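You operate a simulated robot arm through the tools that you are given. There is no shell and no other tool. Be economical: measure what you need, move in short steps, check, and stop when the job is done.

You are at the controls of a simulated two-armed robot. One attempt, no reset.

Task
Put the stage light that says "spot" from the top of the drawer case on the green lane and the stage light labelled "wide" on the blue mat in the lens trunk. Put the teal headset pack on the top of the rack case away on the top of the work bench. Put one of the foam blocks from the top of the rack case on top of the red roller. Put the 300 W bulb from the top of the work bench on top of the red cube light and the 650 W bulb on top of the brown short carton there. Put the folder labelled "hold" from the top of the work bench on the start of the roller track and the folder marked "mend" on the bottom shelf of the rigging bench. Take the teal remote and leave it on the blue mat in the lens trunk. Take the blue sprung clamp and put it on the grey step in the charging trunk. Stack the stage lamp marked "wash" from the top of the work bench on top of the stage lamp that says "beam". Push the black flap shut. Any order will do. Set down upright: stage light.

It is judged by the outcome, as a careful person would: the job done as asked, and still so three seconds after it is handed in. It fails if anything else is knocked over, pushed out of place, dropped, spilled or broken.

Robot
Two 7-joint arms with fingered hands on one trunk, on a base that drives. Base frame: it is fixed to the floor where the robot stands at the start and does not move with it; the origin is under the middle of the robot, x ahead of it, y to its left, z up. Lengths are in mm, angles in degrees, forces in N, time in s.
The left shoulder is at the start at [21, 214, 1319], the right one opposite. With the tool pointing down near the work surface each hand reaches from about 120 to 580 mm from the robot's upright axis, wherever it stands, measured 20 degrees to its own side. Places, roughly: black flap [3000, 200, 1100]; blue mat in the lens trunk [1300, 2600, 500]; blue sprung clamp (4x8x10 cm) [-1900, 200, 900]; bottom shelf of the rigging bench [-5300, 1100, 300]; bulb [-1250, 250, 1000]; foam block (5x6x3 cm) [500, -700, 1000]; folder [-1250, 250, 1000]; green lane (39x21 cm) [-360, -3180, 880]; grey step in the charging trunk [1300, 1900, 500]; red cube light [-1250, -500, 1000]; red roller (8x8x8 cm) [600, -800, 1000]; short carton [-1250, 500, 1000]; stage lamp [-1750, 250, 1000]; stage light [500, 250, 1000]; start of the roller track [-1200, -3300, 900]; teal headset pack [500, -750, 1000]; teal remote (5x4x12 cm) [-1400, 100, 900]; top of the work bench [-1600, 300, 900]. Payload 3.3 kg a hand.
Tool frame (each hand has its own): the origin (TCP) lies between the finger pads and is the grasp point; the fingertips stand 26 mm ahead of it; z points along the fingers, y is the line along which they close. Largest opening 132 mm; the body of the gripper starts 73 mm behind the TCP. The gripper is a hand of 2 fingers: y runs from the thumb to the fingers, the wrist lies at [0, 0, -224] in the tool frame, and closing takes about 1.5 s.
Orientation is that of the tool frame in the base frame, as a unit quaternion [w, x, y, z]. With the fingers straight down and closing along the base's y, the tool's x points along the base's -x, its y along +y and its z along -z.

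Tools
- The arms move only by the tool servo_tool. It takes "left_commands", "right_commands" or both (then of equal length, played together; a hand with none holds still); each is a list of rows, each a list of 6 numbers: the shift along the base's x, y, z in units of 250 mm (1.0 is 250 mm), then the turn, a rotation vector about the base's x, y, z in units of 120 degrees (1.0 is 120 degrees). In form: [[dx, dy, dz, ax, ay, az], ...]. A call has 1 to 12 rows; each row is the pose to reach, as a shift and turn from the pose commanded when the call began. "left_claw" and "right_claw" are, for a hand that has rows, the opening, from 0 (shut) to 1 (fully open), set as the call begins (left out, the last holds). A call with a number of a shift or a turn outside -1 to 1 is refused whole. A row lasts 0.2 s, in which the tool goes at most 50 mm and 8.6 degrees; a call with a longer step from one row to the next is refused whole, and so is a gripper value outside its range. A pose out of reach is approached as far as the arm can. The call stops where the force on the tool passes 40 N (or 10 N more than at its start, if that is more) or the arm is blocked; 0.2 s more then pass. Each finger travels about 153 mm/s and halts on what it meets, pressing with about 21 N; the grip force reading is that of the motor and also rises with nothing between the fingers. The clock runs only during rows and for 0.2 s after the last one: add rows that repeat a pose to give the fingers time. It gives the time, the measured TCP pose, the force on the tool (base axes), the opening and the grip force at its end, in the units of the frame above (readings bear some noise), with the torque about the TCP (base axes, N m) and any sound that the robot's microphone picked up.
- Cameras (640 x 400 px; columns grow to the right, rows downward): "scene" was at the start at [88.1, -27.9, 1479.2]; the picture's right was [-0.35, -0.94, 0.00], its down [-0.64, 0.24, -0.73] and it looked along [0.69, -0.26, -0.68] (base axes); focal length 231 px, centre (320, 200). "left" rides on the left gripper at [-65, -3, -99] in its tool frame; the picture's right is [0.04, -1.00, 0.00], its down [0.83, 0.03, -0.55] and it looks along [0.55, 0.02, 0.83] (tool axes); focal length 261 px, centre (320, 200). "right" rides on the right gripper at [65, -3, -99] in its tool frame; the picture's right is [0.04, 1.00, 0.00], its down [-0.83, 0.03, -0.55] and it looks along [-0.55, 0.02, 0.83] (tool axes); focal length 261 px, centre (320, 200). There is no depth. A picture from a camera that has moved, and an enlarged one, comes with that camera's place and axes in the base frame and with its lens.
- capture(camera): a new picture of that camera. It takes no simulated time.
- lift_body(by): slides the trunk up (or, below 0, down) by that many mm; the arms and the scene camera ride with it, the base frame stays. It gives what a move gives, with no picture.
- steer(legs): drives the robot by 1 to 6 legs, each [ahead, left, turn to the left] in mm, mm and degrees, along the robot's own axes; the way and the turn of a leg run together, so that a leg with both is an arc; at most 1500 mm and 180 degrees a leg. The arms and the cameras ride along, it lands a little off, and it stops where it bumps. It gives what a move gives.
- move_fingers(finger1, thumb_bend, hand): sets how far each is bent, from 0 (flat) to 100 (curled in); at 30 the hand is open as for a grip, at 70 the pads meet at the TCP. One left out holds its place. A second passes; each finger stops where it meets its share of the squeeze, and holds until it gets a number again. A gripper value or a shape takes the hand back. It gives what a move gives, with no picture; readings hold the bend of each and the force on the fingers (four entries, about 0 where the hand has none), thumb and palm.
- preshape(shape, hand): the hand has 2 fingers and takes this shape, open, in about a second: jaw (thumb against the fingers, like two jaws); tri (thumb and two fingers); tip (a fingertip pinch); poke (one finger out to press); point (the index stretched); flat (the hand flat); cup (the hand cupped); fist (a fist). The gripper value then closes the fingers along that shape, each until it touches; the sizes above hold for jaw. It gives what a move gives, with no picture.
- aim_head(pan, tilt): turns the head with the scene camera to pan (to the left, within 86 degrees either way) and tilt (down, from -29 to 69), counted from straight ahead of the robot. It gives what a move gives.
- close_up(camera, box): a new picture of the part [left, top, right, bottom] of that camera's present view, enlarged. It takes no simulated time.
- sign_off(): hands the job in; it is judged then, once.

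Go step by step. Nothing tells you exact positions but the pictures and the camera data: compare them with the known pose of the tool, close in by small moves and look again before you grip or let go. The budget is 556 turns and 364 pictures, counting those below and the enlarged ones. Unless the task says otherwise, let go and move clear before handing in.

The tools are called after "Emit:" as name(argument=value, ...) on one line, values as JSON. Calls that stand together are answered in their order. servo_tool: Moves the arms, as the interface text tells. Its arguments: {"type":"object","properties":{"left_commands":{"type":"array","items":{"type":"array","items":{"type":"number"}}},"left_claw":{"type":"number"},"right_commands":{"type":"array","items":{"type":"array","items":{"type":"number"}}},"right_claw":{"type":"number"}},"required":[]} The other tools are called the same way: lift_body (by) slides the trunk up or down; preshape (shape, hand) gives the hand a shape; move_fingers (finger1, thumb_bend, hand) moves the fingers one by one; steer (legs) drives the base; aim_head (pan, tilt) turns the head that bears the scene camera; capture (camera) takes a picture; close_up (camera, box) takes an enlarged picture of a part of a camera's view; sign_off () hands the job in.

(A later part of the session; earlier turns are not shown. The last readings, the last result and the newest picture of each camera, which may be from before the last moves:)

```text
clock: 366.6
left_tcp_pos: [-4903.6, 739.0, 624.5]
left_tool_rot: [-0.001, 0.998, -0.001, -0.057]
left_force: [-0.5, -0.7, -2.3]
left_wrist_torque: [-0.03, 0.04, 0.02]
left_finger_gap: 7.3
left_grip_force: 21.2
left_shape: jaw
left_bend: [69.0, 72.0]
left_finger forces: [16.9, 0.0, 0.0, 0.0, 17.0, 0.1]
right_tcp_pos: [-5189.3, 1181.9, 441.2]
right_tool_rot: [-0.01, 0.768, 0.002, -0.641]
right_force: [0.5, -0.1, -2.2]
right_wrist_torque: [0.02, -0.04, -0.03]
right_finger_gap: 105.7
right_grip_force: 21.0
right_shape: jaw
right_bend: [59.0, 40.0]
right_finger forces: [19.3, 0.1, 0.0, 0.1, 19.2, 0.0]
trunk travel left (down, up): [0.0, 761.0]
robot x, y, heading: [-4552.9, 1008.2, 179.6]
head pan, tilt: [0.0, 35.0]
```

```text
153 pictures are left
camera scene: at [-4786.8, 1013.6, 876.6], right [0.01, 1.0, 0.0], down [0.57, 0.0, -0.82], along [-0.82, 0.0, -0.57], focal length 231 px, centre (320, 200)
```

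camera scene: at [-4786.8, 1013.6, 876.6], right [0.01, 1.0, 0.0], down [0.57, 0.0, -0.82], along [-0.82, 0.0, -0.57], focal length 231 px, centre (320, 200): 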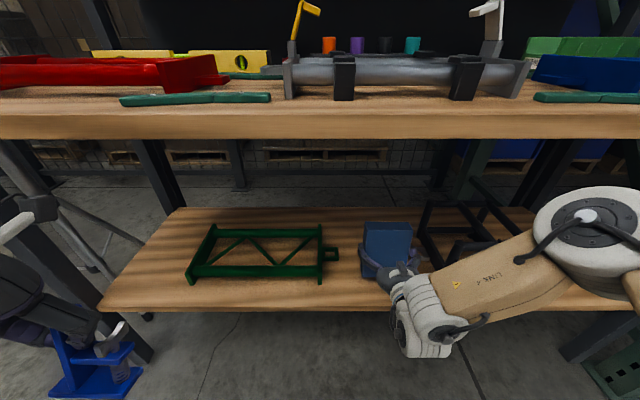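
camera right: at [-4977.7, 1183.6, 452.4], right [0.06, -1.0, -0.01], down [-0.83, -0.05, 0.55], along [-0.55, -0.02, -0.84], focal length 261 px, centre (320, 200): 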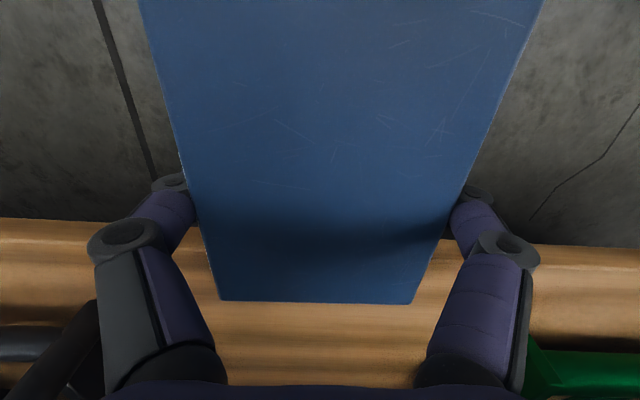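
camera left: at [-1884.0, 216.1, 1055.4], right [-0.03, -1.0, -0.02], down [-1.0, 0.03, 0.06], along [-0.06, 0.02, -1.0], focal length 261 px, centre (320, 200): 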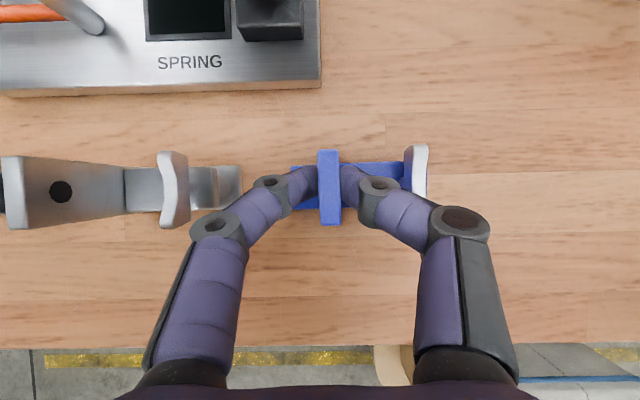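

Emit:
servo_tool(right_commands=[[0.01, 0, -0.04, 0, 0, 0], [0.02, 0, -0.08, 0, 0, 0], [0.03, 0, -0.11, 0, 0, 0], [0.034, 0, -0.125, 0, 0, 0], [0.038, 0, -0.14, 0, 0, 0]])

Emit:
close_up(camera="scene", box=[310, 200, 470, 330])

```text
clock: 367.8
left_tcp_pos: [-4903.8, 739.4, 624.8]
left_tool_rot: [-0.001, 0.998, -0.001, -0.057]
left_force: [0.1, -0.8, -3.2]
left_wrist_torque: [-0.04, 0.04, 0.0]
left_finger_gap: 7.2
left_grip_force: 20.9
left_shape: jaw
left_bend: [69.0, 72.0]
left_finger forces: [16.7, 0.1, 0.0, 0.1, 17.0, 0.1]
right_tcp_pos: [-5181.1, 1181.6, 410.7]
right_tool_rot: [-0.009, 0.764, 0.001, -0.646]
right_force: [1.3, 1.2, 21.2]
right_wrist_torque: [0.05, 0.35, 0.01]
right_finger_gap: 105.8
right_grip_force: 20.9
right_shape: jaw
right_bend: [60.0, 40.0]
right_finger forces: [18.9, 0.0, 0.0, 0.1, 20.0, 0.0]
trunk travel left (down, up): [0.0, 761.0]
robot x, y, heading: [-4553.6, 1012.4, 179.8]
head pan, tilt: [0.0, 35.0]
```

```text
3.08 times, centred on (390, 265) of scene
camera zoom: at [-4785.1, 1013.3, 877.6], right [0.01, 1.0, 0.0], down [0.57, 0.0, -0.82], along [-0.82, 0.0, -0.57], focal length 712 px, centre (105, 0)
```

zoom: 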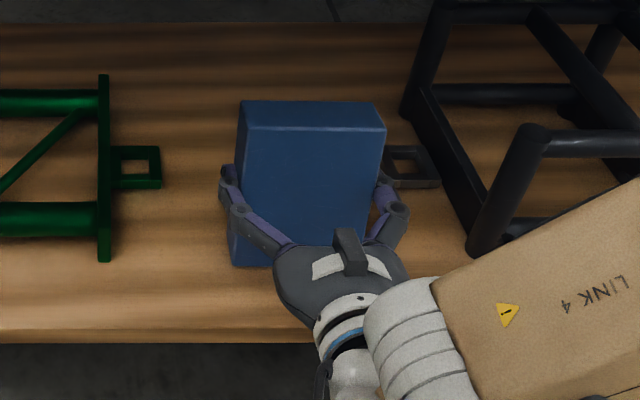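

Contact. Try to level MEND a few more degrees before release.

Emit:
servo_tool(right_commands=[[0.0, 0, 0.012, 0, 0.02, 0], [0.0, 0, 0.016, 0, 0.04, 0]])

Emit:
close_up(camera="scene", box=[310, 200, 470, 330])

```text
clock: 368.4
left_tcp_pos: [-4902.6, 740.2, 623.2]
left_tool_rot: [-0.001, 0.998, 0.0, -0.057]
left_force: [-0.1, 0.4, -2.2]
left_wrist_torque: [-0.04, 0.03, -0.01]
left_finger_gap: 7.5
left_grip_force: 21.4
left_shape: jaw
left_bend: [69.0, 72.0]
left_finger forces: [16.9, 0.1, 0.0, 0.1, 17.0, 0.0]
right_tcp_pos: [-5178.7, 1182.2, 410.8]
right_tool_rot: [-0.01, 0.74, 0.002, -0.673]
right_force: [0.5, 0.3, 11.5]
right_wrist_torque: [0.0, 0.11, 0.0]
right_finger_gap: 105.8
right_grip_force: 21.0
right_shape: jaw
right_bend: [60.0, 40.0]
right_finger forces: [19.3, 0.1, 0.0, 0.0, 19.8, 0.1]
trunk travel left (down, up): [0.0, 761.0]
robot x, y, heading: [-4550.7, 1011.7, 179.7]
head pan, tilt: [0.0, 35.0]
```

```text
3.08 times, centred on (390, 265) of scene
camera zoom: at [-4786.0, 1013.4, 876.7], right [0.01, 1.0, 0.0], down [0.57, 0.0, -0.82], along [-0.82, 0.0, -0.57], focal length 712 px, centre (105, 0)
```

zoom: 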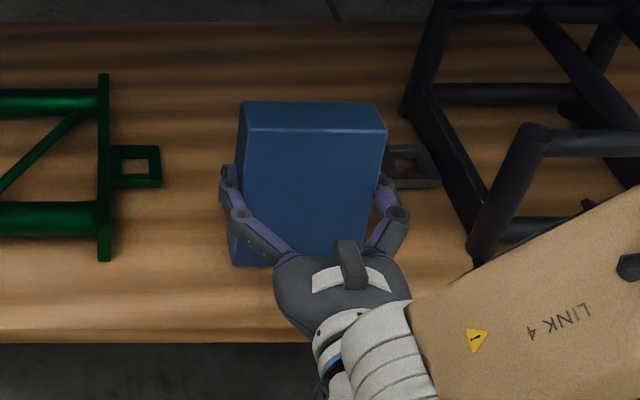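

Emit:
servo_tool(right_commands=[[0.0, 0, 0.004, 0, 0.018, 0], [0.0, 0, 0.006, 0, 0.036, 0]])

```text
clock: 369.0
left_tcp_pos: [-4903.9, 738.9, 623.2]
left_tool_rot: [-0.001, 0.998, -0.001, -0.057]
left_force: [-0.5, 0.6, -2.0]
left_wrist_torque: [-0.06, -0.01, -0.01]
left_finger_gap: 7.4
left_grip_force: 21.4
left_shape: jaw
left_bend: [69.0, 72.0]
left_finger forces: [16.9, 0.0, 0.0, 0.0, 17.0, 0.1]
right_tcp_pos: [-5179.0, 1183.1, 411.2]
right_tool_rot: [-0.009, 0.715, 0.001, -0.699]
right_force: [-0.1, -0.5, -1.2]
right_wrist_torque: [0.03, -0.03, 0.01]
right_finger_gap: 105.6
right_grip_force: 20.2
right_shape: jaw
right_bend: [60.0, 40.0]
right_finger forces: [19.8, 0.0, 0.0, 0.0, 19.9, 0.0]
trunk travel left (down, up): [0.0, 761.0]
robot x, y, heading: [-4552.7, 1012.1, 179.8]
head pan, tilt: [0.0, 35.0]
```

Emit:
servo_tool(right_commands=[[0.0, 0, -0.008, 0, 0, 0], [0.0, 0, -0.016, 0, 0, 0], [0, 0, -0.016, 0, 0, 0]])

```text
clock: 369.8
left_tcp_pos: [-4903.1, 738.4, 624.9]
left_tool_rot: [0.0, 0.998, -0.001, -0.057]
left_force: [0.8, -0.7, -2.4]
left_wrist_torque: [-0.02, 0.04, -0.05]
left_finger_gap: 7.4
left_grip_force: 21.5
left_shape: jaw
left_bend: [69.0, 72.0]
left_finger forces: [16.8, 0.0, 0.0, 0.0, 17.0, 0.0]
right_tcp_pos: [-5179.7, 1182.3, 408.6]
right_tool_rot: [-0.01, 0.713, 0.001, -0.701]
right_force: [0.8, 1.2, 6.1]
right_wrist_torque: [0.05, 0.07, -0.02]
right_finger_gap: 105.7
right_grip_force: 21.6
right_shape: jaw
right_bend: [60.0, 40.0]
right_finger forces: [19.3, 0.0, 0.1, 0.1, 20.3, 0.1]
trunk travel left (down, up): [0.0, 761.0]
robot x, y, heading: [-4552.6, 1009.2, 179.8]
head pan, tilt: [0.0, 35.0]
```

Standing upright in light contact. Release fully.

Emit:
servo_tool(right_commands=[[0, 0, 0, 0, 0, 0], [0, 0, 0, 0, 0, 0], [0, 0, 0, 0, 0, 0]], right_claw=1)

Emit:
close_up(camera="scene", box=[310, 200, 470, 330])

```text
clock: 370.6
left_tcp_pos: [-4904.4, 739.3, 623.7]
left_tool_rot: [0.0, 0.998, -0.001, -0.058]
left_force: [-0.5, -0.2, -1.9]
left_wrist_torque: [-0.08, 0.04, 0.02]
left_finger_gap: 7.2
left_grip_force: 20.8
left_shape: jaw
left_bend: [69.0, 72.0]
left_finger forces: [16.9, 0.1, 0.0, 0.0, 17.0, 0.0]
right_tcp_pos: [-5179.2, 1182.8, 408.3]
right_tool_rot: [-0.01, 0.714, 0.0, -0.7]
right_force: [1.0, -0.2, 0.5]
right_wrist_torque: [0.01, 0.01, -0.02]
right_finger_gap: 131.9
right_grip_force: 0.1
right_shape: jaw
right_bend: [30.0, 30.0]
right_finger forces: [0.0, 0.0, 0.0, 0.0, 0.0, 0.1]
trunk travel left (down, up): [0.0, 761.0]
robot x, y, heading: [-4553.9, 1011.8, 179.5]
head pan, tilt: [0.0, 35.0]
```

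```text
3.08 times, centred on (390, 265) of scene
camera zoom: at [-4786.8, 1013.6, 876.6], right [0.01, 1.0, 0.0], down [0.57, 0.0, -0.82], along [-0.82, 0.0, -0.57], focal length 712 px, centre (105, 0)
```

zoom: 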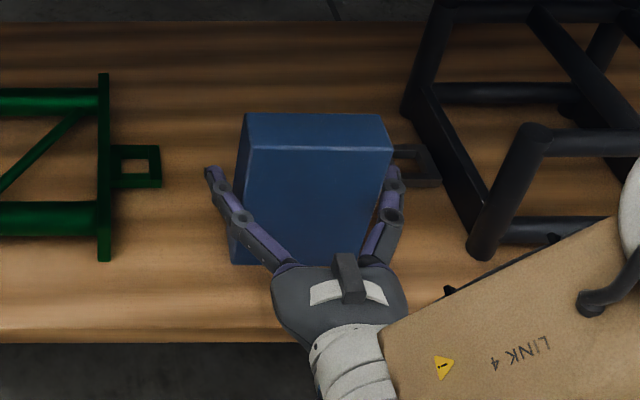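

MEND stands on the bottom shelf. Back straight out.

Emit:
steer(legs=[[-60, 0, 0]])

Emit:
capture(camera="scene")

```text
clock: 371.5
left_tcp_pos: [-4843.9, 738.1, 623.5]
left_tool_rot: [-0.001, 0.998, -0.002, -0.057]
left_force: [0.4, -0.9, -2.7]
left_wrist_torque: [-0.05, 0.05, 0.01]
left_finger_gap: 7.3
left_grip_force: 21.5
left_shape: jaw
left_bend: [69.0, 72.0]
left_finger forces: [16.9, 0.0, 0.0, 0.1, 17.0, 0.1]
right_tcp_pos: [-5118.5, 1181.7, 407.2]
right_tool_rot: [-0.01, 0.714, 0.001, -0.7]
right_force: [0.1, 0.4, 0.2]
right_wrist_torque: [0.0, 0.0, 0.03]
right_finger_gap: 131.8
right_grip_force: 0.1
right_shape: jaw
right_bend: [30.0, 30.0]
right_finger forces: [0.0, 0.1, 0.0, 0.0, 0.0, 0.0]
trunk travel left (down, up): [0.0, 761.0]
robot x, y, heading: [-4491.3, 1009.2, 179.9]
head pan, tilt: [0.0, 35.0]
```

```text
149 pictures are left
camera scene: at [-4726.4, 1013.2, 876.6], right [0.01, 1.0, 0.0], down [0.57, 0.0, -0.82], along [-0.82, 0.0, -0.57], focal length 231 px, centre (320, 200)
```

scene: 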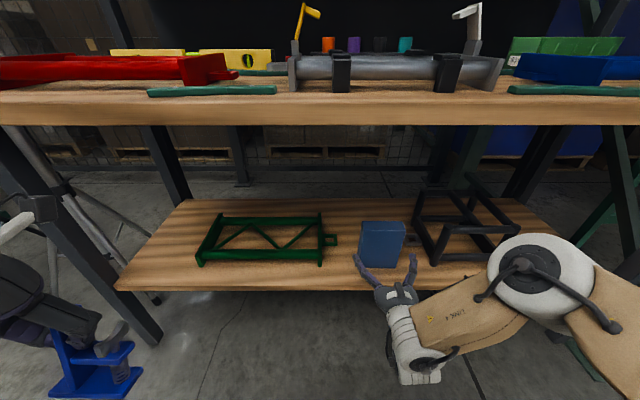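

Emit:
steer(legs=[[-250, 0, 0], [0, -260, 0]])

Emit:
lift_body(by=400)

Emit:
lift_body(by=100)

Emit:
capture(camera="scene")

```text
clock: 374.8
left_tcp_pos: [-4594.2, 995.9, 622.5]
left_tool_rot: [0.0, 0.998, -0.001, -0.057]
left_force: [-0.6, -0.2, -2.2]
left_wrist_torque: [-0.08, 0.04, -0.01]
left_finger_gap: 7.2
left_grip_force: 21.1
left_shape: jaw
left_bend: [69.0, 72.0]
left_finger forces: [16.7, 0.0, 0.1, 0.0, 17.0, 0.1]
right_tcp_pos: [-4868.2, 1439.5, 408.1]
right_tool_rot: [-0.009, 0.714, 0.002, -0.7]
right_force: [-0.5, -0.5, 0.7]
right_wrist_torque: [0.0, 0.01, 0.01]
right_finger_gap: 131.9
right_grip_force: 0.0
right_shape: jaw
right_bend: [30.0, 30.0]
right_finger forces: [0.0, 0.1, 0.1, 0.0, 0.0, 0.0]
trunk travel left (down, up): [0.0, 761.0]
robot x, y, heading: [-4237.8, 1266.9, 179.3]
head pan, tilt: [0.0, 35.0]
```

```text
clock: 378.6
left_tcp_pos: [-4593.4, 996.2, 1021.5]
left_tool_rot: [-0.001, 0.998, -0.001, -0.057]
left_force: [0.0, -0.2, -1.6]
left_wrist_torque: [-0.04, -0.01, 0.0]
left_finger_gap: 7.3
left_grip_force: 20.7
left_shape: jaw
left_bend: [69.0, 72.0]
left_finger forces: [16.9, 0.0, 0.0, 0.0, 17.0, 0.0]
right_tcp_pos: [-4868.8, 1439.0, 1016.7]
right_tool_rot: [0.011, -0.578, 0.001, 0.816]
right_force: [0.0, -0.5, 0.7]
right_wrist_torque: [0.02, 0.03, -0.02]
right_finger_gap: 132.1
right_grip_force: 0.0
right_shape: jaw
right_bend: [30.0, 30.0]
right_finger forces: [0.0, 0.1, 0.0, 0.0, 0.0, 0.1]
trunk travel left (down, up): [-400.0, 361.0]
robot x, y, heading: [-4242.1, 1268.0, 179.7]
head pan, tilt: [0.0, 35.0]
```

```text
clock: 380.0
left_tcp_pos: [-4593.1, 996.5, 1123.8]
left_tool_rot: [-0.001, 0.998, -0.001, -0.057]
left_force: [0.3, 0.1, -1.4]
left_wrist_torque: [-0.03, 0.03, 0.0]
left_finger_gap: 7.2
left_grip_force: 20.8
left_shape: jaw
left_bend: [69.0, 72.0]
left_finger forces: [16.8, 0.1, 0.0, 0.1, 17.0, 0.0]
right_tcp_pos: [-4867.5, 1439.4, 1128.3]
right_tool_rot: [0.011, -0.572, 0.002, 0.82]
right_force: [-0.1, -0.8, 0.1]
right_wrist_torque: [0.02, 0.07, -0.01]
right_finger_gap: 131.6
right_grip_force: 0.1
right_shape: jaw
right_bend: [30.0, 30.0]
right_finger forces: [0.0, 0.0, 0.0, 0.0, 0.1, 0.0]
trunk travel left (down, up): [-500.0, 261.0]
robot x, y, heading: [-4239.6, 1266.1, 179.5]
head pan, tilt: [0.0, 35.0]
```

```text
148 pictures are left
camera scene: at [-4348.2, 1269.6, 1390.8], right [0.01, 1.0, 0.0], down [0.57, 0.0, -0.82], along [-0.82, 0.01, -0.57], focal length 231 px, centre (320, 200)
```

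scene: 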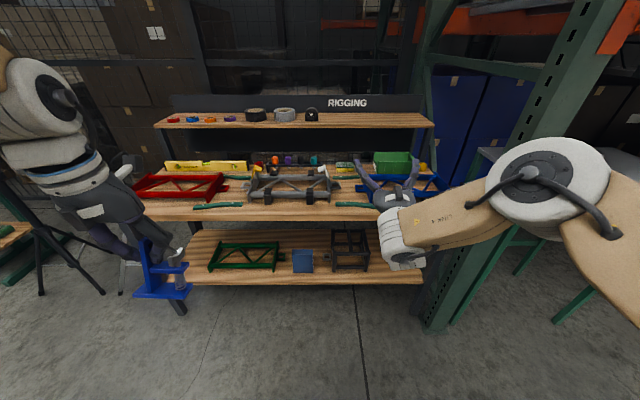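

MEND is well placed. Bring the right tool back to pointing down in two steps.

Emit:
servo_tool(right_commands=[[0.02, 0, 0, 0, -0.068, 0], [0.04, 0, 0, 0, -0.136, 0], [0.08, 0, 0, 0, -0.204, 0], [0.12, 0, 0, 0, -0.272, 0], [0.16, 0, 0, 0, -0.34, 0], [0.2, 0, 0, 0, -0.408, 0], [0.24, 0, 0, 0, -0.476, 0], [0.28, 0, 0.02, 0, -0.544, 0], [0.32, 0, 0.04, 0, -0.612, 0], [0.36, 0, 0.06, 0, -0.68, 0], [0.4, 0, 0.08, 0, -0.75, 0]])

Emit:
servo_tool(right_commands=[[0.06, 0, 0.06, 0, -0.06, 0], [0.12, 0, 0.12, 0, -0.12, 0], [0.2, 0, 0.18, 0, -0.166, 0]])

```text
clock: 382.4
left_tcp_pos: [-4592.8, 994.4, 1123.6]
left_tool_rot: [-0.001, 0.998, -0.001, -0.056]
left_force: [0.2, 0.0, -2.2]
left_wrist_torque: [-0.06, 0.04, 0.0]
left_finger_gap: 7.5
left_grip_force: 20.6
left_shape: jaw
left_bend: [69.0, 71.0]
left_finger forces: [16.8, 0.1, 0.1, 0.0, 16.9, 0.1]
right_tcp_pos: [-4767.3, 1437.6, 1148.2]
right_tool_rot: [-0.01, 0.985, 0.007, -0.175]
right_force: [-0.4, 0.1, 0.3]
right_wrist_torque: [-0.01, -0.01, 0.01]
right_finger_gap: 131.7
right_grip_force: 0.0
right_shape: jaw
right_bend: [30.0, 30.0]
right_finger forces: [0.0, 0.1, 0.1, 0.0, 0.0, 0.1]
trunk travel left (down, up): [-500.0, 261.0]
robot x, y, heading: [-4242.9, 1264.2, 179.7]
head pan, tilt: [0.0, 35.0]
```

```text
clock: 383.2
left_tcp_pos: [-4592.4, 997.0, 1123.7]
left_tool_rot: [-0.001, 0.998, -0.001, -0.057]
left_force: [0.2, -0.2, -2.6]
left_wrist_torque: [-0.03, 0.03, -0.04]
left_finger_gap: 7.4
left_grip_force: 20.6
left_shape: jaw
left_bend: [69.0, 71.0]
left_finger forces: [16.8, 0.0, 0.0, 0.0, 16.9, 0.0]
right_tcp_pos: [-4713.6, 1432.5, 1182.4]
right_tool_rot: [-0.008, 1.0, 0.009, -0.026]
right_force: [0.1, 0.5, -0.8]
right_wrist_torque: [0.02, 0.02, 0.0]
right_finger_gap: 131.9
right_grip_force: 0.1
right_shape: jaw
right_bend: [30.0, 30.0]
right_finger forces: [0.0, 0.0, 0.1, 0.1, 0.0, 0.0]
right hand out of reach, approached as far as the arm can: row 2, 3
trunk travel left (down, up): [-500.0, 261.0]
robot x, y, heading: [-4241.6, 1269.6, 179.7]
head pan, tilt: [0.0, 35.0]
```

Now drive around the north end to the bench front for the remote.

Emit:
steer(legs=[[0, 0, 180], [1500, 0, 0], [0, 680, 0], [1500, 0, 0], [700, 0, 0]])

Emit:
steer(legs=[[0, 0, 180], [0, 1500, 0], [0, 560, 0]])

Emit:
aim_head(pan=0, tilt=35)

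Emit:
capture(camera="scene")

```text
clock: 411.6
left_tcp_pos: [-194.0, 2134.3, 1123.1]
left_tool_rot: [0.057, 0.007, 0.998, -0.002]
left_force: [-1.0, 0.2, -1.7]
left_wrist_torque: [0.07, -0.03, -0.01]
left_finger_gap: 7.3
left_grip_force: 20.8
left_shape: jaw
left_bend: [69.0, 71.0]
left_finger forces: [16.7, 0.1, 0.0, 0.0, 17.0, 0.1]
right_tcp_pos: [-78.1, 1697.5, 1180.2]
right_tool_rot: [0.027, -0.002, 1.0, -0.007]
right_force: [-0.4, -0.2, 1.0]
right_wrist_torque: [-0.03, 0.01, 0.01]
right_finger_gap: 132.0
right_grip_force: 0.0
right_shape: jaw
right_bend: [30.0, 30.0]
right_finger forces: [0.0, 0.0, 0.0, 0.0, 0.0, 0.0]
trunk travel left (down, up): [-500.0, 261.0]
robot x, y, heading: [-552.9, 1867.0, -1.2]
head pan, tilt: [0.0, 35.0]
```

```text
clock: 429.1
left_tcp_pos: [-1009.8, -447.8, 1123.9]
left_tool_rot: [-0.002, 0.998, -0.022, -0.056]
left_force: [0.0, 0.1, -3.0]
left_wrist_torque: [0.0, 0.03, 0.01]
left_finger_gap: 7.2
left_grip_force: 20.7
left_shape: jaw
left_bend: [69.0, 71.0]
left_finger forces: [16.5, 0.0, 0.0, 0.0, 16.8, 0.0]
right_tcp_pos: [-1112.3, -8.7, 1180.6]
right_tool_rot: [-0.008, 1.0, -0.012, -0.028]
right_force: [-0.6, 0.0, 0.4]
right_wrist_torque: [0.01, 0.0, -0.02]
right_finger_gap: 131.7
right_grip_force: 0.1
right_shape: jaw
right_bend: [30.0, 30.0]
right_finger forces: [0.0, 0.0, 0.0, 0.1, 0.0, 0.0]
trunk travel left (down, up): [-500.0, 261.0]
robot x, y, heading: [-647.9, -188.0, 177.3]
head pan, tilt: [0.0, 35.0]
```

```text
clock: 429.8
left_tcp_pos: [-1008.7, -447.8, 1122.5]
left_tool_rot: [-0.003, 0.998, -0.022, -0.057]
left_force: [-0.6, 0.0, -1.5]
left_wrist_torque: [-0.04, 0.02, 0.03]
left_finger_gap: 7.0
left_grip_force: 20.9
left_shape: jaw
left_bend: [69.0, 71.0]
left_finger forces: [16.6, 0.1, 0.0, 0.0, 16.8, 0.0]
right_tcp_pos: [-1113.3, -7.9, 1179.9]
right_tool_rot: [-0.008, 1.0, -0.013, -0.027]
right_force: [-0.2, -0.5, 0.2]
right_wrist_torque: [-0.01, -0.01, 0.01]
right_finger_gap: 132.2
right_grip_force: 0.1
right_shape: jaw
right_bend: [30.0, 30.0]
right_finger forces: [0.1, 0.0, 0.0, 0.0, 0.0, 0.1]
trunk travel left (down, up): [-500.0, 261.0]
robot x, y, heading: [-642.3, -191.8, 177.2]
head pan, tilt: [0.0, 35.0]
```

```text
147 pictures are left
camera scene: at [-753.2, -184.4, 1391.0], right [0.05, 1.0, 0.0], down [0.57, -0.03, -0.82], along [-0.82, 0.04, -0.57], focal length 231 px, centre (320, 200)
```

scene: 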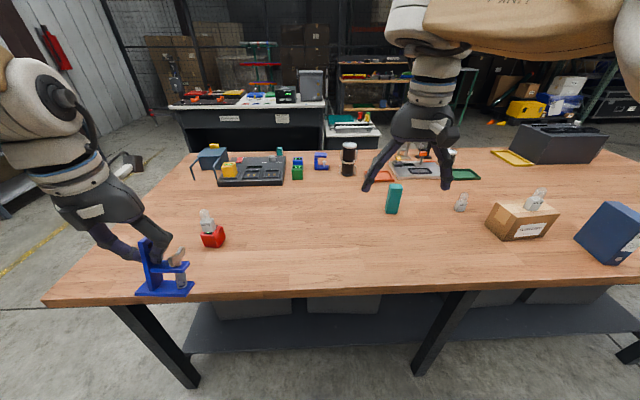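

The bench scene is intact. The remote is at ≈[-1422,117]; drive up to the edge and square up.

Emit:
steer(legs=[[140, -90, 2.7]])

Emit:
servo_tool(right_commands=[[-0.04, 0.0, 0, 0, 0.065, 0], [-0.08, 0.0, -0.04, 0, 0.13, 0], [-0.12, 0, -0.1, 0, 0.195, 0], [-0.16, 0, -0.18, 0, 0.26, 0], [-0.22, 0, -0.28, 0, 0.325, 0], [-0.3, 0, -0.4, 0, 0.325, 0]], right_claw=0.75)

Emit:
capture(camera="right")

Emit:
capture(camera="scene")

```text
clock: 431.2
left_tcp_pos: [-1135.5, -369.7, 1124.0]
left_tool_rot: [-0.001, 0.998, 0.002, -0.056]
left_force: [-0.1, 0.6, -1.4]
left_wrist_torque: [-0.02, -0.05, -0.01]
left_finger_gap: 6.9
left_grip_force: 21.0
left_shape: jaw
left_bend: [69.0, 71.0]
left_finger forces: [16.6, 0.0, 0.0, 0.0, 16.7, 0.0]
right_tcp_pos: [-1258.3, 64.3, 1180.3]
right_tool_rot: [-0.008, 1.0, 0.011, -0.026]
right_force: [-0.9, 0.4, 0.8]
right_wrist_torque: [-0.02, -0.02, 0.02]
right_finger_gap: 131.8
right_grip_force: 0.1
right_shape: jaw
right_bend: [30.0, 30.0]
right_finger forces: [0.1, 0.0, 0.0, 0.0, 0.0, 0.0]
trunk travel left (down, up): [-500.0, 261.0]
robot x, y, heading: [-785.1, -100.9, 179.8]
head pan, tilt: [0.0, 35.0]
```

```text
clock: 432.6
left_tcp_pos: [-1135.0, -371.2, 1123.0]
left_tool_rot: [-0.001, 0.998, 0.001, -0.057]
left_force: [-0.3, 0.4, -2.3]
left_wrist_torque: [-0.03, -0.01, 0.06]
left_finger_gap: 7.2
left_grip_force: 21.3
left_shape: jaw
left_bend: [69.0, 71.0]
left_finger forces: [16.6, 0.0, 0.0, 0.0, 16.8, 0.0]
right_tcp_pos: [-1333.7, 63.3, 1079.8]
right_tool_rot: [-0.011, 0.933, 0.007, -0.359]
right_force: [0.9, 0.2, -0.6]
right_wrist_torque: [-0.02, -0.03, 0.02]
right_finger_gap: 99.0
right_grip_force: 0.2
right_shape: jaw
right_bend: [63.0, 49.0]
right_finger forces: [0.0, 0.0, 0.0, 0.0, 0.1, 0.0]
trunk travel left (down, up): [-500.0, 261.0]
robot x, y, heading: [-786.9, -95.8, 180.2]
head pan, tilt: [0.0, 35.0]
```

```text
146 pictures are left
camera right: at [-1217.8, 66.7, 1108.6], right [0.04, -1.0, -0.05], down [-0.25, -0.06, 0.97], along [-0.97, -0.02, -0.25], focal length 261 px, centre (320, 200)
```

right: 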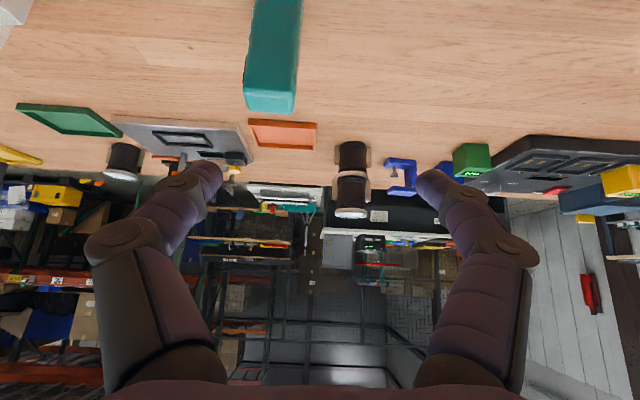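

```text
145 pictures are left
camera scene: at [-891.5, -95.5, 1390.9], right [0.0, 1.0, 0.0], down [0.57, 0.0, -0.82], along [-0.82, 0.0, -0.57], focal length 231 px, centre (320, 200)
```

scene: 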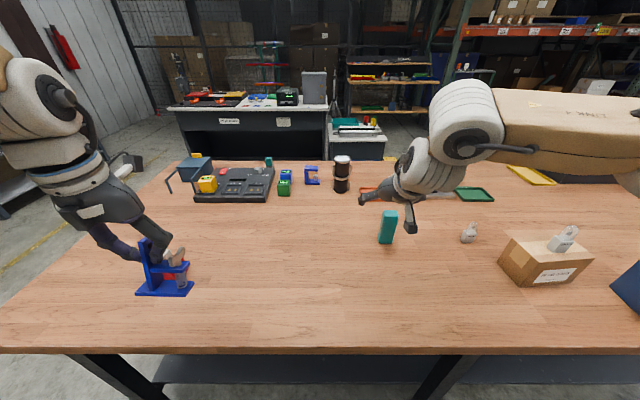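

Emit:
servo_tool(right_commands=[[-0.1, 0.06, 0, 0, 0, 0], [-0.22, 0.12, 0, 0, 0, 0], [-0.325, 0.185, -0.06, 0, 0, 0], [-0.325, 0.185, -0.22, 0, 0, 0], [-0.325, 0.185, -0.36, 0, 0, 0]])

Emit:
capture(camera="right")

```text
clock: 433.8
left_tcp_pos: [-1134.2, -371.4, 1123.5]
left_tool_rot: [-0.001, 0.998, 0.002, -0.057]
left_force: [-0.1, -0.2, -3.2]
left_wrist_torque: [-0.02, 0.03, 0.01]
left_finger_gap: 7.2
left_grip_force: 21.1
left_shape: jaw
left_bend: [69.0, 71.0]
left_finger forces: [16.5, 0.1, 0.0, 0.1, 16.8, 0.0]
right_tcp_pos: [-1414.4, 110.3, 988.1]
right_tool_rot: [-0.01, 0.933, 0.007, -0.359]
right_force: [-0.6, -0.7, 0.7]
right_wrist_torque: [-0.02, 0.0, 0.03]
right_finger_gap: 99.2
right_grip_force: 0.1
right_shape: jaw
right_bend: [63.0, 49.0]
right_finger forces: [0.0, 0.0, 0.0, 0.0, 0.0, 0.0]
trunk travel left (down, up): [-500.0, 261.0]
robot x, y, heading: [-782.9, -96.3, 180.0]
head pan, tilt: [0.0, 35.0]
```

```text
144 pictures are left
camera right: at [-1299.3, 113.2, 1018.0], right [0.04, -1.0, -0.05], down [-0.25, -0.06, 0.97], along [-0.97, -0.02, -0.25], focal length 261 px, centre (320, 200)
```

right: 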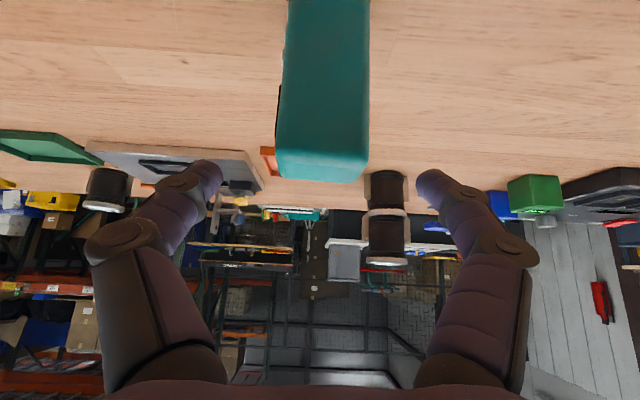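

Emit:
servo_tool(right_commands=[[0, 0, -0.1, 0, 0, 0], [0, 0, -0.2, 0, 0, 0]])

Emit:
close_up(camera="scene", box=[330, 150, 480, 270])

Emit:
capture(camera="right")

```text
clock: 434.4
left_tcp_pos: [-1134.6, -371.5, 1123.8]
left_tool_rot: [-0.001, 0.998, 0.001, -0.057]
left_force: [0.5, 0.0, -2.6]
left_wrist_torque: [-0.03, 0.03, -0.02]
left_finger_gap: 6.9
left_grip_force: 21.1
left_shape: jaw
left_bend: [69.0, 71.0]
left_finger forces: [16.7, 0.0, 0.0, 0.0, 16.8, 0.0]
right_tcp_pos: [-1413.0, 110.2, 940.3]
right_tool_rot: [-0.012, 0.933, 0.006, -0.359]
right_force: [-0.8, 0.1, -0.8]
right_wrist_torque: [0.02, 0.02, 0.02]
right_finger_gap: 99.4
right_grip_force: 0.0
right_shape: jaw
right_bend: [63.0, 49.0]
right_finger forces: [0.0, 0.0, 0.0, 0.0, 0.1, 0.0]
trunk travel left (down, up): [-500.0, 261.0]
robot x, y, heading: [-786.1, -96.5, 180.2]
head pan, tilt: [0.0, 35.0]
```

```text
3.33 times, centred on (405, 210) of scene
camera zoom: at [-890.5, -95.8, 1391.0], right [0.0, 1.0, 0.0], down [0.57, 0.0, -0.82], along [-0.82, 0.0, -0.57], focal length 771 px, centre (37, 167)
```

zoom: 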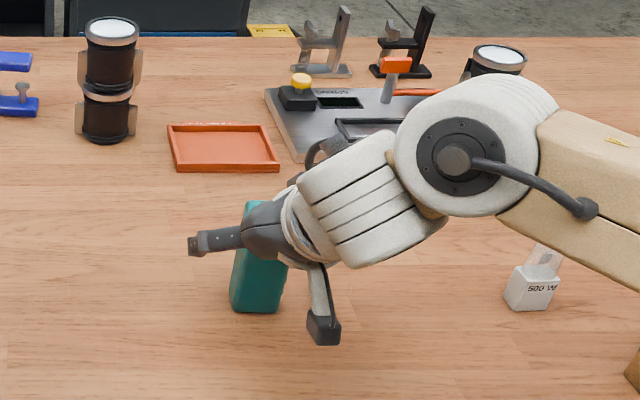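

```text
142 pictures are left
camera right: at [-1297.8, 113.2, 968.4], right [0.04, -1.0, -0.05], down [-0.25, -0.06, 0.97], along [-0.97, -0.02, -0.25], focal length 261 px, centre (320, 200)
```

right: 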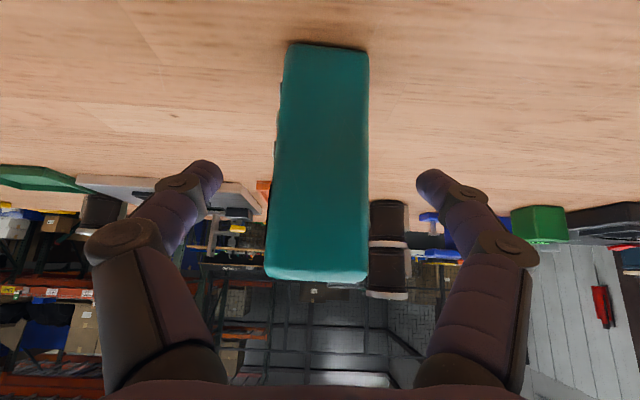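

Emit:
servo_tool(right_commands=[[-0.05, 0, -0.01, 0, 0, 0], [-0.05, 0, -0.01, 0, 0, 0]])

Emit:
servo_tool(right_commands=[[0, 0, 0, 0, 0, 0], [0, 0, 0, 0, 0, 0], [0, 0, 0, 0, 0, 0], [0, 0, 0, 0, 0, 0], [0, 0, 0, 0, 0, 0]], right_claw=0)

Emit:
servo_tool(right_commands=[[0, 0, 0.04, 0, 0, 0], [0, 0, 0.16, 0, 0, 0], [0.04, 0, 0.32, 0, 0, 0], [0.14, 0, 0.46, 0, 0, 0], [0.28, 0, 0.58, 0, 0, 0], [0.44, 0, 0.64, 0, 0, 0]])

Emit:
capture(camera="right")

```text
clock: 435.0
left_tcp_pos: [-1133.8, -371.2, 1123.4]
left_tool_rot: [-0.001, 0.998, 0.001, -0.057]
left_force: [-0.5, 0.4, -1.8]
left_wrist_torque: [-0.01, 0.02, -0.04]
left_finger_gap: 7.3
left_grip_force: 20.9
left_shape: jaw
left_bend: [69.0, 71.0]
left_finger forces: [16.6, 0.1, 0.0, 0.0, 16.8, 0.1]
right_tcp_pos: [-1424.8, 110.6, 937.8]
right_tool_rot: [-0.01, 0.933, 0.008, -0.358]
right_force: [-0.1, 0.1, 0.6]
right_wrist_torque: [0.02, 0.0, 0.02]
right_finger_gap: 99.3
right_grip_force: 0.0
right_shape: jaw
right_bend: [63.0, 49.0]
right_finger forces: [0.0, 0.0, 0.1, 0.0, 0.0, 0.0]
trunk travel left (down, up): [-500.0, 261.0]
robot x, y, heading: [-783.1, -97.5, 179.9]
head pan, tilt: [0.0, 35.0]
```

```text
clock: 436.2
left_tcp_pos: [-1134.9, -372.5, 1123.5]
left_tool_rot: [0.0, 0.998, 0.001, -0.057]
left_force: [-0.3, -0.1, -1.7]
left_wrist_torque: [-0.03, -0.01, -0.01]
left_finger_gap: 7.1
left_grip_force: 21.2
left_shape: jaw
left_bend: [69.0, 71.0]
left_finger forces: [16.6, 0.1, 0.0, 0.0, 16.9, 0.1]
right_tcp_pos: [-1425.3, 110.0, 938.8]
right_tool_rot: [-0.01, 0.933, 0.009, -0.359]
right_force: [-0.4, -0.5, -0.5]
right_wrist_torque: [-0.01, -0.01, 0.01]
right_finger_gap: 4.3
right_grip_force: 21.3
right_shape: jaw
right_bend: [73.0, 72.0]
right_finger forces: [0.1, 0.0, 0.0, 0.1, 0.0, 0.1]
trunk travel left (down, up): [-500.0, 261.0]
robot x, y, heading: [-784.0, -96.5, 180.0]
head pan, tilt: [0.0, 35.0]
```

```text
clock: 437.6
left_tcp_pos: [-1133.8, -370.9, 1123.0]
left_tool_rot: [0.0, 0.998, 0.001, -0.057]
left_force: [-1.1, -0.5, -2.2]
left_wrist_torque: [-0.06, 0.01, -0.01]
left_finger_gap: 7.4
left_grip_force: 20.8
left_shape: jaw
left_bend: [69.0, 71.0]
left_finger forces: [16.7, 0.0, 0.0, 0.1, 16.7, 0.0]
right_tcp_pos: [-1314.3, 109.7, 1098.1]
right_tool_rot: [-0.011, 0.933, 0.007, -0.359]
right_force: [0.1, -0.2, -0.1]
right_wrist_torque: [0.04, 0.01, 0.01]
right_finger_gap: 4.2
right_grip_force: 21.3
right_shape: jaw
right_bend: [73.0, 72.0]
right_finger forces: [0.1, 0.0, 0.0, 0.1, 0.1, 0.1]
trunk travel left (down, up): [-500.0, 261.0]
robot x, y, heading: [-782.5, -99.4, 180.1]
head pan, tilt: [0.0, 35.0]
```

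```text
141 pictures are left
camera right: at [-1198.9, 113.1, 1127.0], right [0.03, -1.0, -0.05], down [-0.25, -0.06, 0.97], along [-0.97, -0.02, -0.25], focal length 261 px, centre (320, 200)
```

right: 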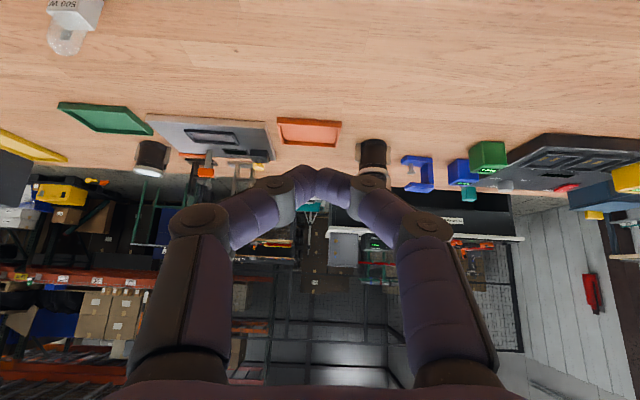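

Emit:
capture(camera="scene")

```text
140 pictures are left
camera scene: at [-889.7, -95.9, 1391.0], right [0.0, 1.0, 0.0], down [0.57, 0.0, -0.82], along [-0.82, 0.0, -0.57], focal length 231 px, centre (320, 200)
```

scene: 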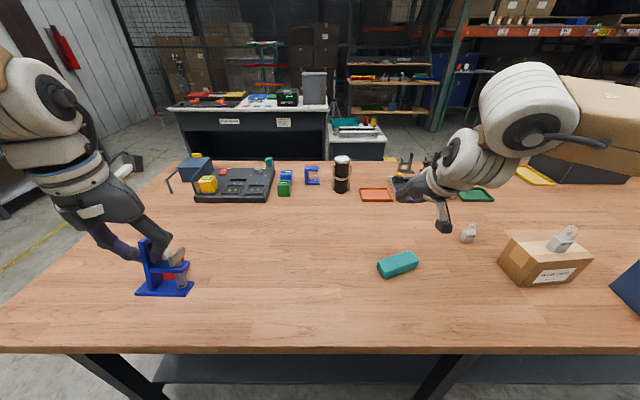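

The remote slipped out and now lies flat nearer to me at ≈[-1315,121], long axis ~18° off y. Straighten the tool, then yaw -72° to grip across it.

Emit:
servo_tool(right_commands=[[0.02, 0, 0, 0, -0.07, 0], [0.06, 0.01, 0, 0, -0.14, 0], [0.08, 0.02, 0, 0, -0.21, 0], [0.1, 0.03, 0, 0, -0.28, 0], [0.12, 0.04, 0, 0, -0.349, 0]], right_claw=0.75)

Emit:
servo_tool(right_commands=[[0, 0, 0, 0, 0, -0.067], [0, 0, 0, 0, 0, -0.134], [0, 0, 0, 0, 0, -0.2], [0, 0, 0, 0, 0, -0.267], [0, 0, 0, 0, 0, -0.333], [0, 0, 0, 0, 0, -0.4], [0, 0, 0, 0, 0, -0.467], [0, 0, 0, 0, 0, -0.533], [0, 0, 0, 0, 0, -0.6]])

Emit:
capture(camera="right")

```text
clock: 438.8
left_tcp_pos: [-1135.1, -372.2, 1122.7]
left_tool_rot: [0.0, 0.998, 0.003, -0.056]
left_force: [0.1, -0.7, -2.6]
left_wrist_torque: [0.0, -0.01, -0.02]
left_finger_gap: 7.3
left_grip_force: 21.1
left_shape: jaw
left_bend: [69.0, 71.0]
left_finger forces: [16.7, 0.0, 0.0, 0.0, 16.6, 0.0]
right_tcp_pos: [-1286.4, 118.4, 1098.0]
right_tool_rot: [-0.009, 1.0, 0.012, -0.002]
right_force: [-0.1, 0.3, 0.2]
right_wrist_torque: [0.0, 0.02, 0.0]
right_finger_gap: 98.7
right_grip_force: 0.0
right_shape: jaw
right_bend: [64.0, 50.0]
right_finger forces: [0.0, 0.1, 0.1, 0.0, 0.0, 0.1]
trunk travel left (down, up): [-500.0, 261.0]
robot x, y, heading: [-780.5, -97.3, 179.8]
head pan, tilt: [0.0, 35.0]
```

```text
clock: 440.8
left_tcp_pos: [-1134.2, -371.1, 1123.8]
left_tool_rot: [-0.001, 0.998, 0.002, -0.057]
left_force: [0.5, 0.2, -2.0]
left_wrist_torque: [-0.04, -0.01, 0.01]
left_finger_gap: 7.3
left_grip_force: 21.0
left_shape: jaw
left_bend: [69.0, 71.0]
left_finger forces: [16.5, 0.0, 0.1, 0.0, 16.9, 0.0]
right_tcp_pos: [-1285.6, 119.0, 1098.6]
right_tool_rot: [-0.008, 0.815, -0.58, 0.003]
right_force: [-0.4, 0.4, 0.5]
right_wrist_torque: [-0.01, 0.02, -0.01]
right_finger_gap: 98.6
right_grip_force: 0.1
right_shape: jaw
right_bend: [64.0, 50.0]
right_finger forces: [0.1, 0.0, 0.0, 0.0, 0.1, 0.0]
trunk travel left (down, up): [-500.0, 261.0]
robot x, y, heading: [-781.9, -95.8, 179.9]
head pan, tilt: [0.0, 35.0]
```

```text
139 pictures are left
camera right: at [-1263.0, 58.0, 1196.0], right [-0.93, -0.36, -0.02], down [-0.31, 0.77, 0.56], along [-0.19, 0.52, -0.83], focal length 261 px, centre (320, 200)
```

right: 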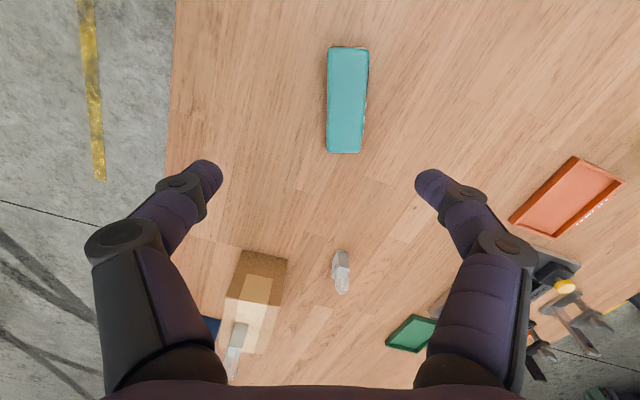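

Emit:
servo_tool(right_commands=[[-0.05, -0.012, -0.14, 0, 0, 0], [-0.1, -0.024, -0.3, 0, 0, 0], [-0.1, -0.024, -0.48, 0, 0, 0], [-0.1, -0.024, -0.64, 0, 0, 0], [-0.1, -0.024, -0.76, 0, 0, 0], [-0.1, -0.024, -0.832, 0, 0, 0]])

Emit:
capture(camera="right")

```text
clock: 442.2
left_tcp_pos: [-1134.8, -370.3, 1121.7]
left_tool_rot: [0.0, 0.998, 0.002, -0.057]
left_force: [0.0, -1.0, -2.4]
left_wrist_torque: [0.0, 0.02, 0.01]
left_finger_gap: 7.0
left_grip_force: 20.7
left_shape: jaw
left_bend: [69.0, 71.0]
left_finger forces: [16.6, 0.0, 0.0, 0.0, 16.8, 0.0]
right_tcp_pos: [-1310.7, 113.4, 892.2]
right_tool_rot: [-0.008, 0.815, -0.579, 0.003]
right_force: [-0.7, 0.1, -0.6]
right_wrist_torque: [-0.04, -0.03, -0.01]
right_finger_gap: 98.9
right_grip_force: 0.0
right_shape: jaw
right_bend: [64.0, 50.0]
right_finger forces: [0.0, 0.0, 0.0, 0.0, 0.1, 0.1]
trunk travel left (down, up): [-500.0, 261.0]
robot x, y, heading: [-779.9, -95.5, 179.9]
head pan, tilt: [0.0, 35.0]
```

```text
138 pictures are left
camera right: at [-1288.6, 51.9, 988.5], right [-0.93, -0.37, -0.01], down [-0.31, 0.77, 0.56], along [-0.19, 0.52, -0.83], focal length 261 px, centre (320, 200)
```

right: 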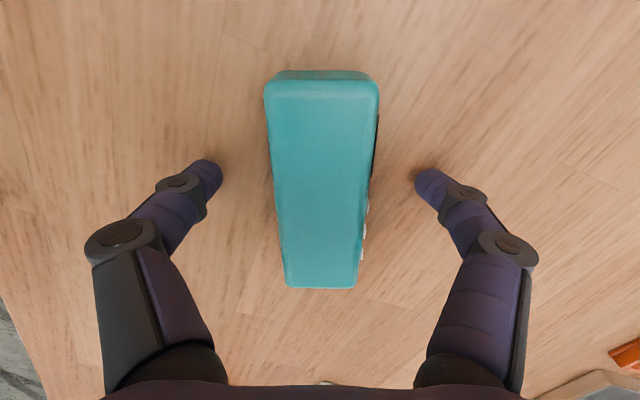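

Emit:
servo_tool(right_commands=[[0, 0, -0.006, 0, 0, 0], [0, 0, -0.006, 0, 0, 0], [0, 0, -0.006, 0, 0, 0], [0, 0, -0.006, 0, 0, 0], [0, 0, -0.006, 0, 0, 0], [0, 0, 0.1, 0, 0, 0], [0, 0, 0.28, 0, 0, 0], [0, 0, 0.46, 0, 0, 0], [0, 0, 0.64, 0, 0, 0], [0.14, 0, 0.76, 0, 0, 0], [0.28, 0, 0.88, 0, 0, 0]], right_claw=0)

Emit:
capture(camera="right")

```text
clock: 444.6
left_tcp_pos: [-1133.6, -370.8, 1124.5]
left_tool_rot: [-0.001, 0.998, 0.002, -0.057]
left_force: [0.2, -0.3, -1.9]
left_wrist_torque: [-0.03, 0.0, -0.02]
left_finger_gap: 7.0
left_grip_force: 21.1
left_shape: jaw
left_bend: [69.0, 71.0]
left_finger forces: [16.6, 0.0, 0.1, 0.0, 16.7, 0.1]
right_tcp_pos: [-1239.5, 113.8, 1111.5]
right_tool_rot: [-0.008, 0.815, -0.579, 0.002]
right_force: [0.9, -0.4, -1.5]
right_wrist_torque: [0.0, 0.01, 0.01]
right_finger_gap: 37.9
right_grip_force: 20.9
right_shape: jaw
right_bend: [74.0, 70.0]
right_finger forces: [19.0, 0.1, 0.0, 0.0, 19.1, 0.0]
right hand out of reach, approached as far as the arm can: row 9
trunk travel left (down, up): [-500.0, 261.0]
robot x, y, heading: [-785.0, -97.6, 179.9]
head pan, tilt: [0.0, 35.0]
```

```text
137 pictures are left
camera right: at [-1216.5, 51.7, 1209.3], right [-0.93, -0.37, -0.01], down [-0.31, 0.77, 0.56], along [-0.19, 0.52, -0.83], focal length 261 px, centre (320, 200)
```

right: 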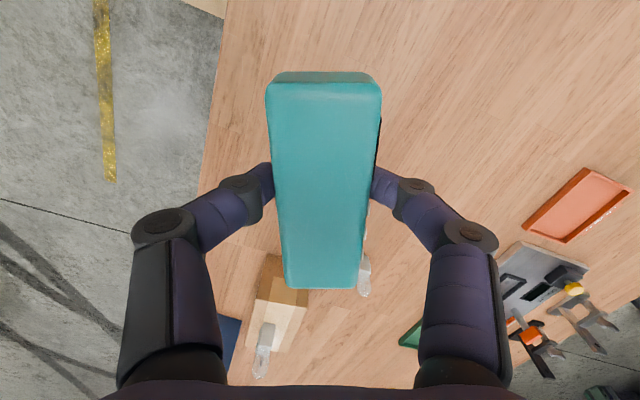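

Remote held. Drive to face the two trunks.

Emit:
steer(legs=[[-300, 0, 0], [0, 0, -90], [1500, 0, 0], [850, 0, 0], [0, 0, -90]])

Emit:
aim_head(pan=0, tilt=25)

Emit:
capture(camera="scene")

```text
clock: 465.4
left_tcp_pos: [-118.1, 2516.0, 1122.6]
left_tool_rot: [0.057, -0.001, 0.998, -0.001]
left_force: [0.2, -0.1, -2.5]
left_wrist_torque: [0.05, 0.03, 0.0]
left_finger_gap: 7.2
left_grip_force: 21.1
left_shape: jaw
left_bend: [69.0, 71.0]
left_finger forces: [16.4, 0.1, 0.1, 0.1, 16.5, 0.0]
right_tcp_pos: [-9.7, 2033.7, 1110.1]
right_tool_rot: [-0.003, 0.579, 0.815, -0.008]
right_force: [0.3, 0.6, -1.6]
right_wrist_torque: [0.0, 0.0, -0.03]
right_finger_gap: 37.4
right_grip_force: 21.1
right_shape: jaw
right_bend: [74.0, 70.0]
right_finger forces: [18.7, 0.1, 0.0, 0.1, 18.8, 0.0]
trunk travel left (down, up): [-500.0, 261.0]
robot x, y, heading: [-465.9, 2246.0, 0.1]
head pan, tilt: [0.0, 35.0]
```

```text
clock: 466.1
left_tcp_pos: [-117.9, 2517.4, 1122.9]
left_tool_rot: [0.056, -0.001, 0.998, -0.001]
left_force: [0.1, -0.1, -2.1]
left_wrist_torque: [0.05, -0.03, -0.01]
left_finger_gap: 7.2
left_grip_force: 21.1
left_shape: jaw
left_bend: [69.0, 71.0]
left_finger forces: [16.4, 0.0, 0.1, 0.1, 16.6, 0.0]
right_tcp_pos: [-11.8, 2034.3, 1111.5]
right_tool_rot: [-0.003, 0.58, 0.815, -0.007]
right_force: [0.7, 0.2, -0.4]
right_wrist_torque: [0.02, 0.01, 0.02]
right_finger_gap: 37.2
right_grip_force: 20.4
right_shape: jaw
right_bend: [74.0, 70.0]
right_finger forces: [18.7, 0.1, 0.0, 0.0, 18.7, 0.0]
trunk travel left (down, up): [-500.0, 261.0]
robot x, y, heading: [-466.0, 2242.0, -0.0]
head pan, tilt: [0.0, 25.0]
```

```text
136 pictures are left
camera scene: at [-360.1, 2245.1, 1406.7], right [0.0, -1.0, 0.0], down [-0.42, 0.0, -0.91], along [0.91, 0.0, -0.42], focal length 231 px, centre (320, 200)
```

scene: 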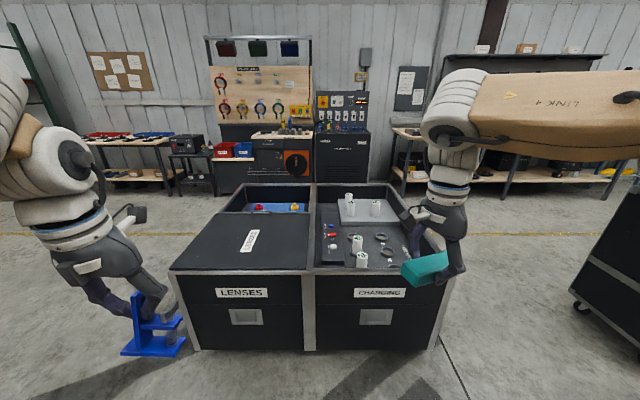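

LENSES is half covered by a lid; its blue mat shows at the far half. CHARGING's grey step is at its far end. I'll go to the right side of CHARGING first for the clamp.

Emit:
steer(legs=[[0, -1090, 0], [1500, 0, 0], [500, 0, 0], [0, 0, 90]])

Emit:
aim_head(pan=0, tilt=45)

Emit:
capture(camera="scene")

```text
clock: 485.2
left_tcp_pos: [1264.2, 1476.9, 1123.8]
left_tool_rot: [0.04, -0.706, 0.706, 0.04]
left_force: [-0.4, 0.2, -1.5]
left_wrist_torque: [0.02, -0.01, 0.04]
left_finger_gap: 7.0
left_grip_force: 20.8
left_shape: jaw
left_bend: [69.0, 71.0]
left_finger forces: [16.2, 0.0, 0.1, 0.1, 16.6, 0.0]
right_tcp_pos: [1748.6, 1580.8, 1110.6]
right_tool_rot: [0.004, -0.165, 0.986, -0.007]
right_force: [-0.4, 0.2, -1.3]
right_wrist_torque: [0.01, 0.01, 0.01]
right_finger_gap: 37.0
right_grip_force: 21.1
right_shape: jaw
right_bend: [74.0, 70.0]
right_finger forces: [18.6, 0.0, 0.0, 0.0, 18.6, 0.0]
trunk travel left (down, up): [-500.0, 261.0]
robot x, y, heading: [1537.1, 1125.2, 89.7]
head pan, tilt: [0.0, 25.0]
```

```text
clock: 486.0
left_tcp_pos: [1265.2, 1476.6, 1124.3]
left_tool_rot: [0.041, -0.706, 0.706, 0.04]
left_force: [-0.7, 0.4, -1.7]
left_wrist_torque: [0.01, 0.06, 0.02]
left_finger_gap: 7.1
left_grip_force: 21.2
left_shape: jaw
left_bend: [69.0, 71.0]
left_finger forces: [16.3, 0.0, 0.0, 0.0, 16.5, 0.0]
right_tcp_pos: [1748.5, 1581.5, 1111.3]
right_tool_rot: [0.003, -0.166, 0.986, -0.008]
right_force: [-0.8, 0.9, -1.4]
right_wrist_torque: [0.01, -0.01, -0.04]
right_finger_gap: 37.1
right_grip_force: 20.2
right_shape: jaw
right_bend: [74.0, 70.0]
right_finger forces: [18.6, 0.0, 0.1, 0.1, 18.6, 0.0]
trunk travel left (down, up): [-500.0, 261.0]
robot x, y, heading: [1540.4, 1128.6, 89.8]
head pan, tilt: [0.0, 45.0]
```

```text
135 pictures are left
camera scene: at [1536.3, 1224.9, 1376.2], right [1.0, 0.0, 0.0], down [0.0, -0.71, -0.71], along [0.0, 0.71, -0.71], focal length 231 px, centre (320, 200)
```

scene: 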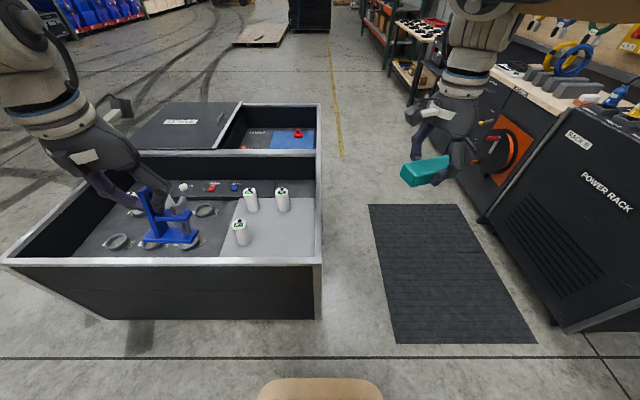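

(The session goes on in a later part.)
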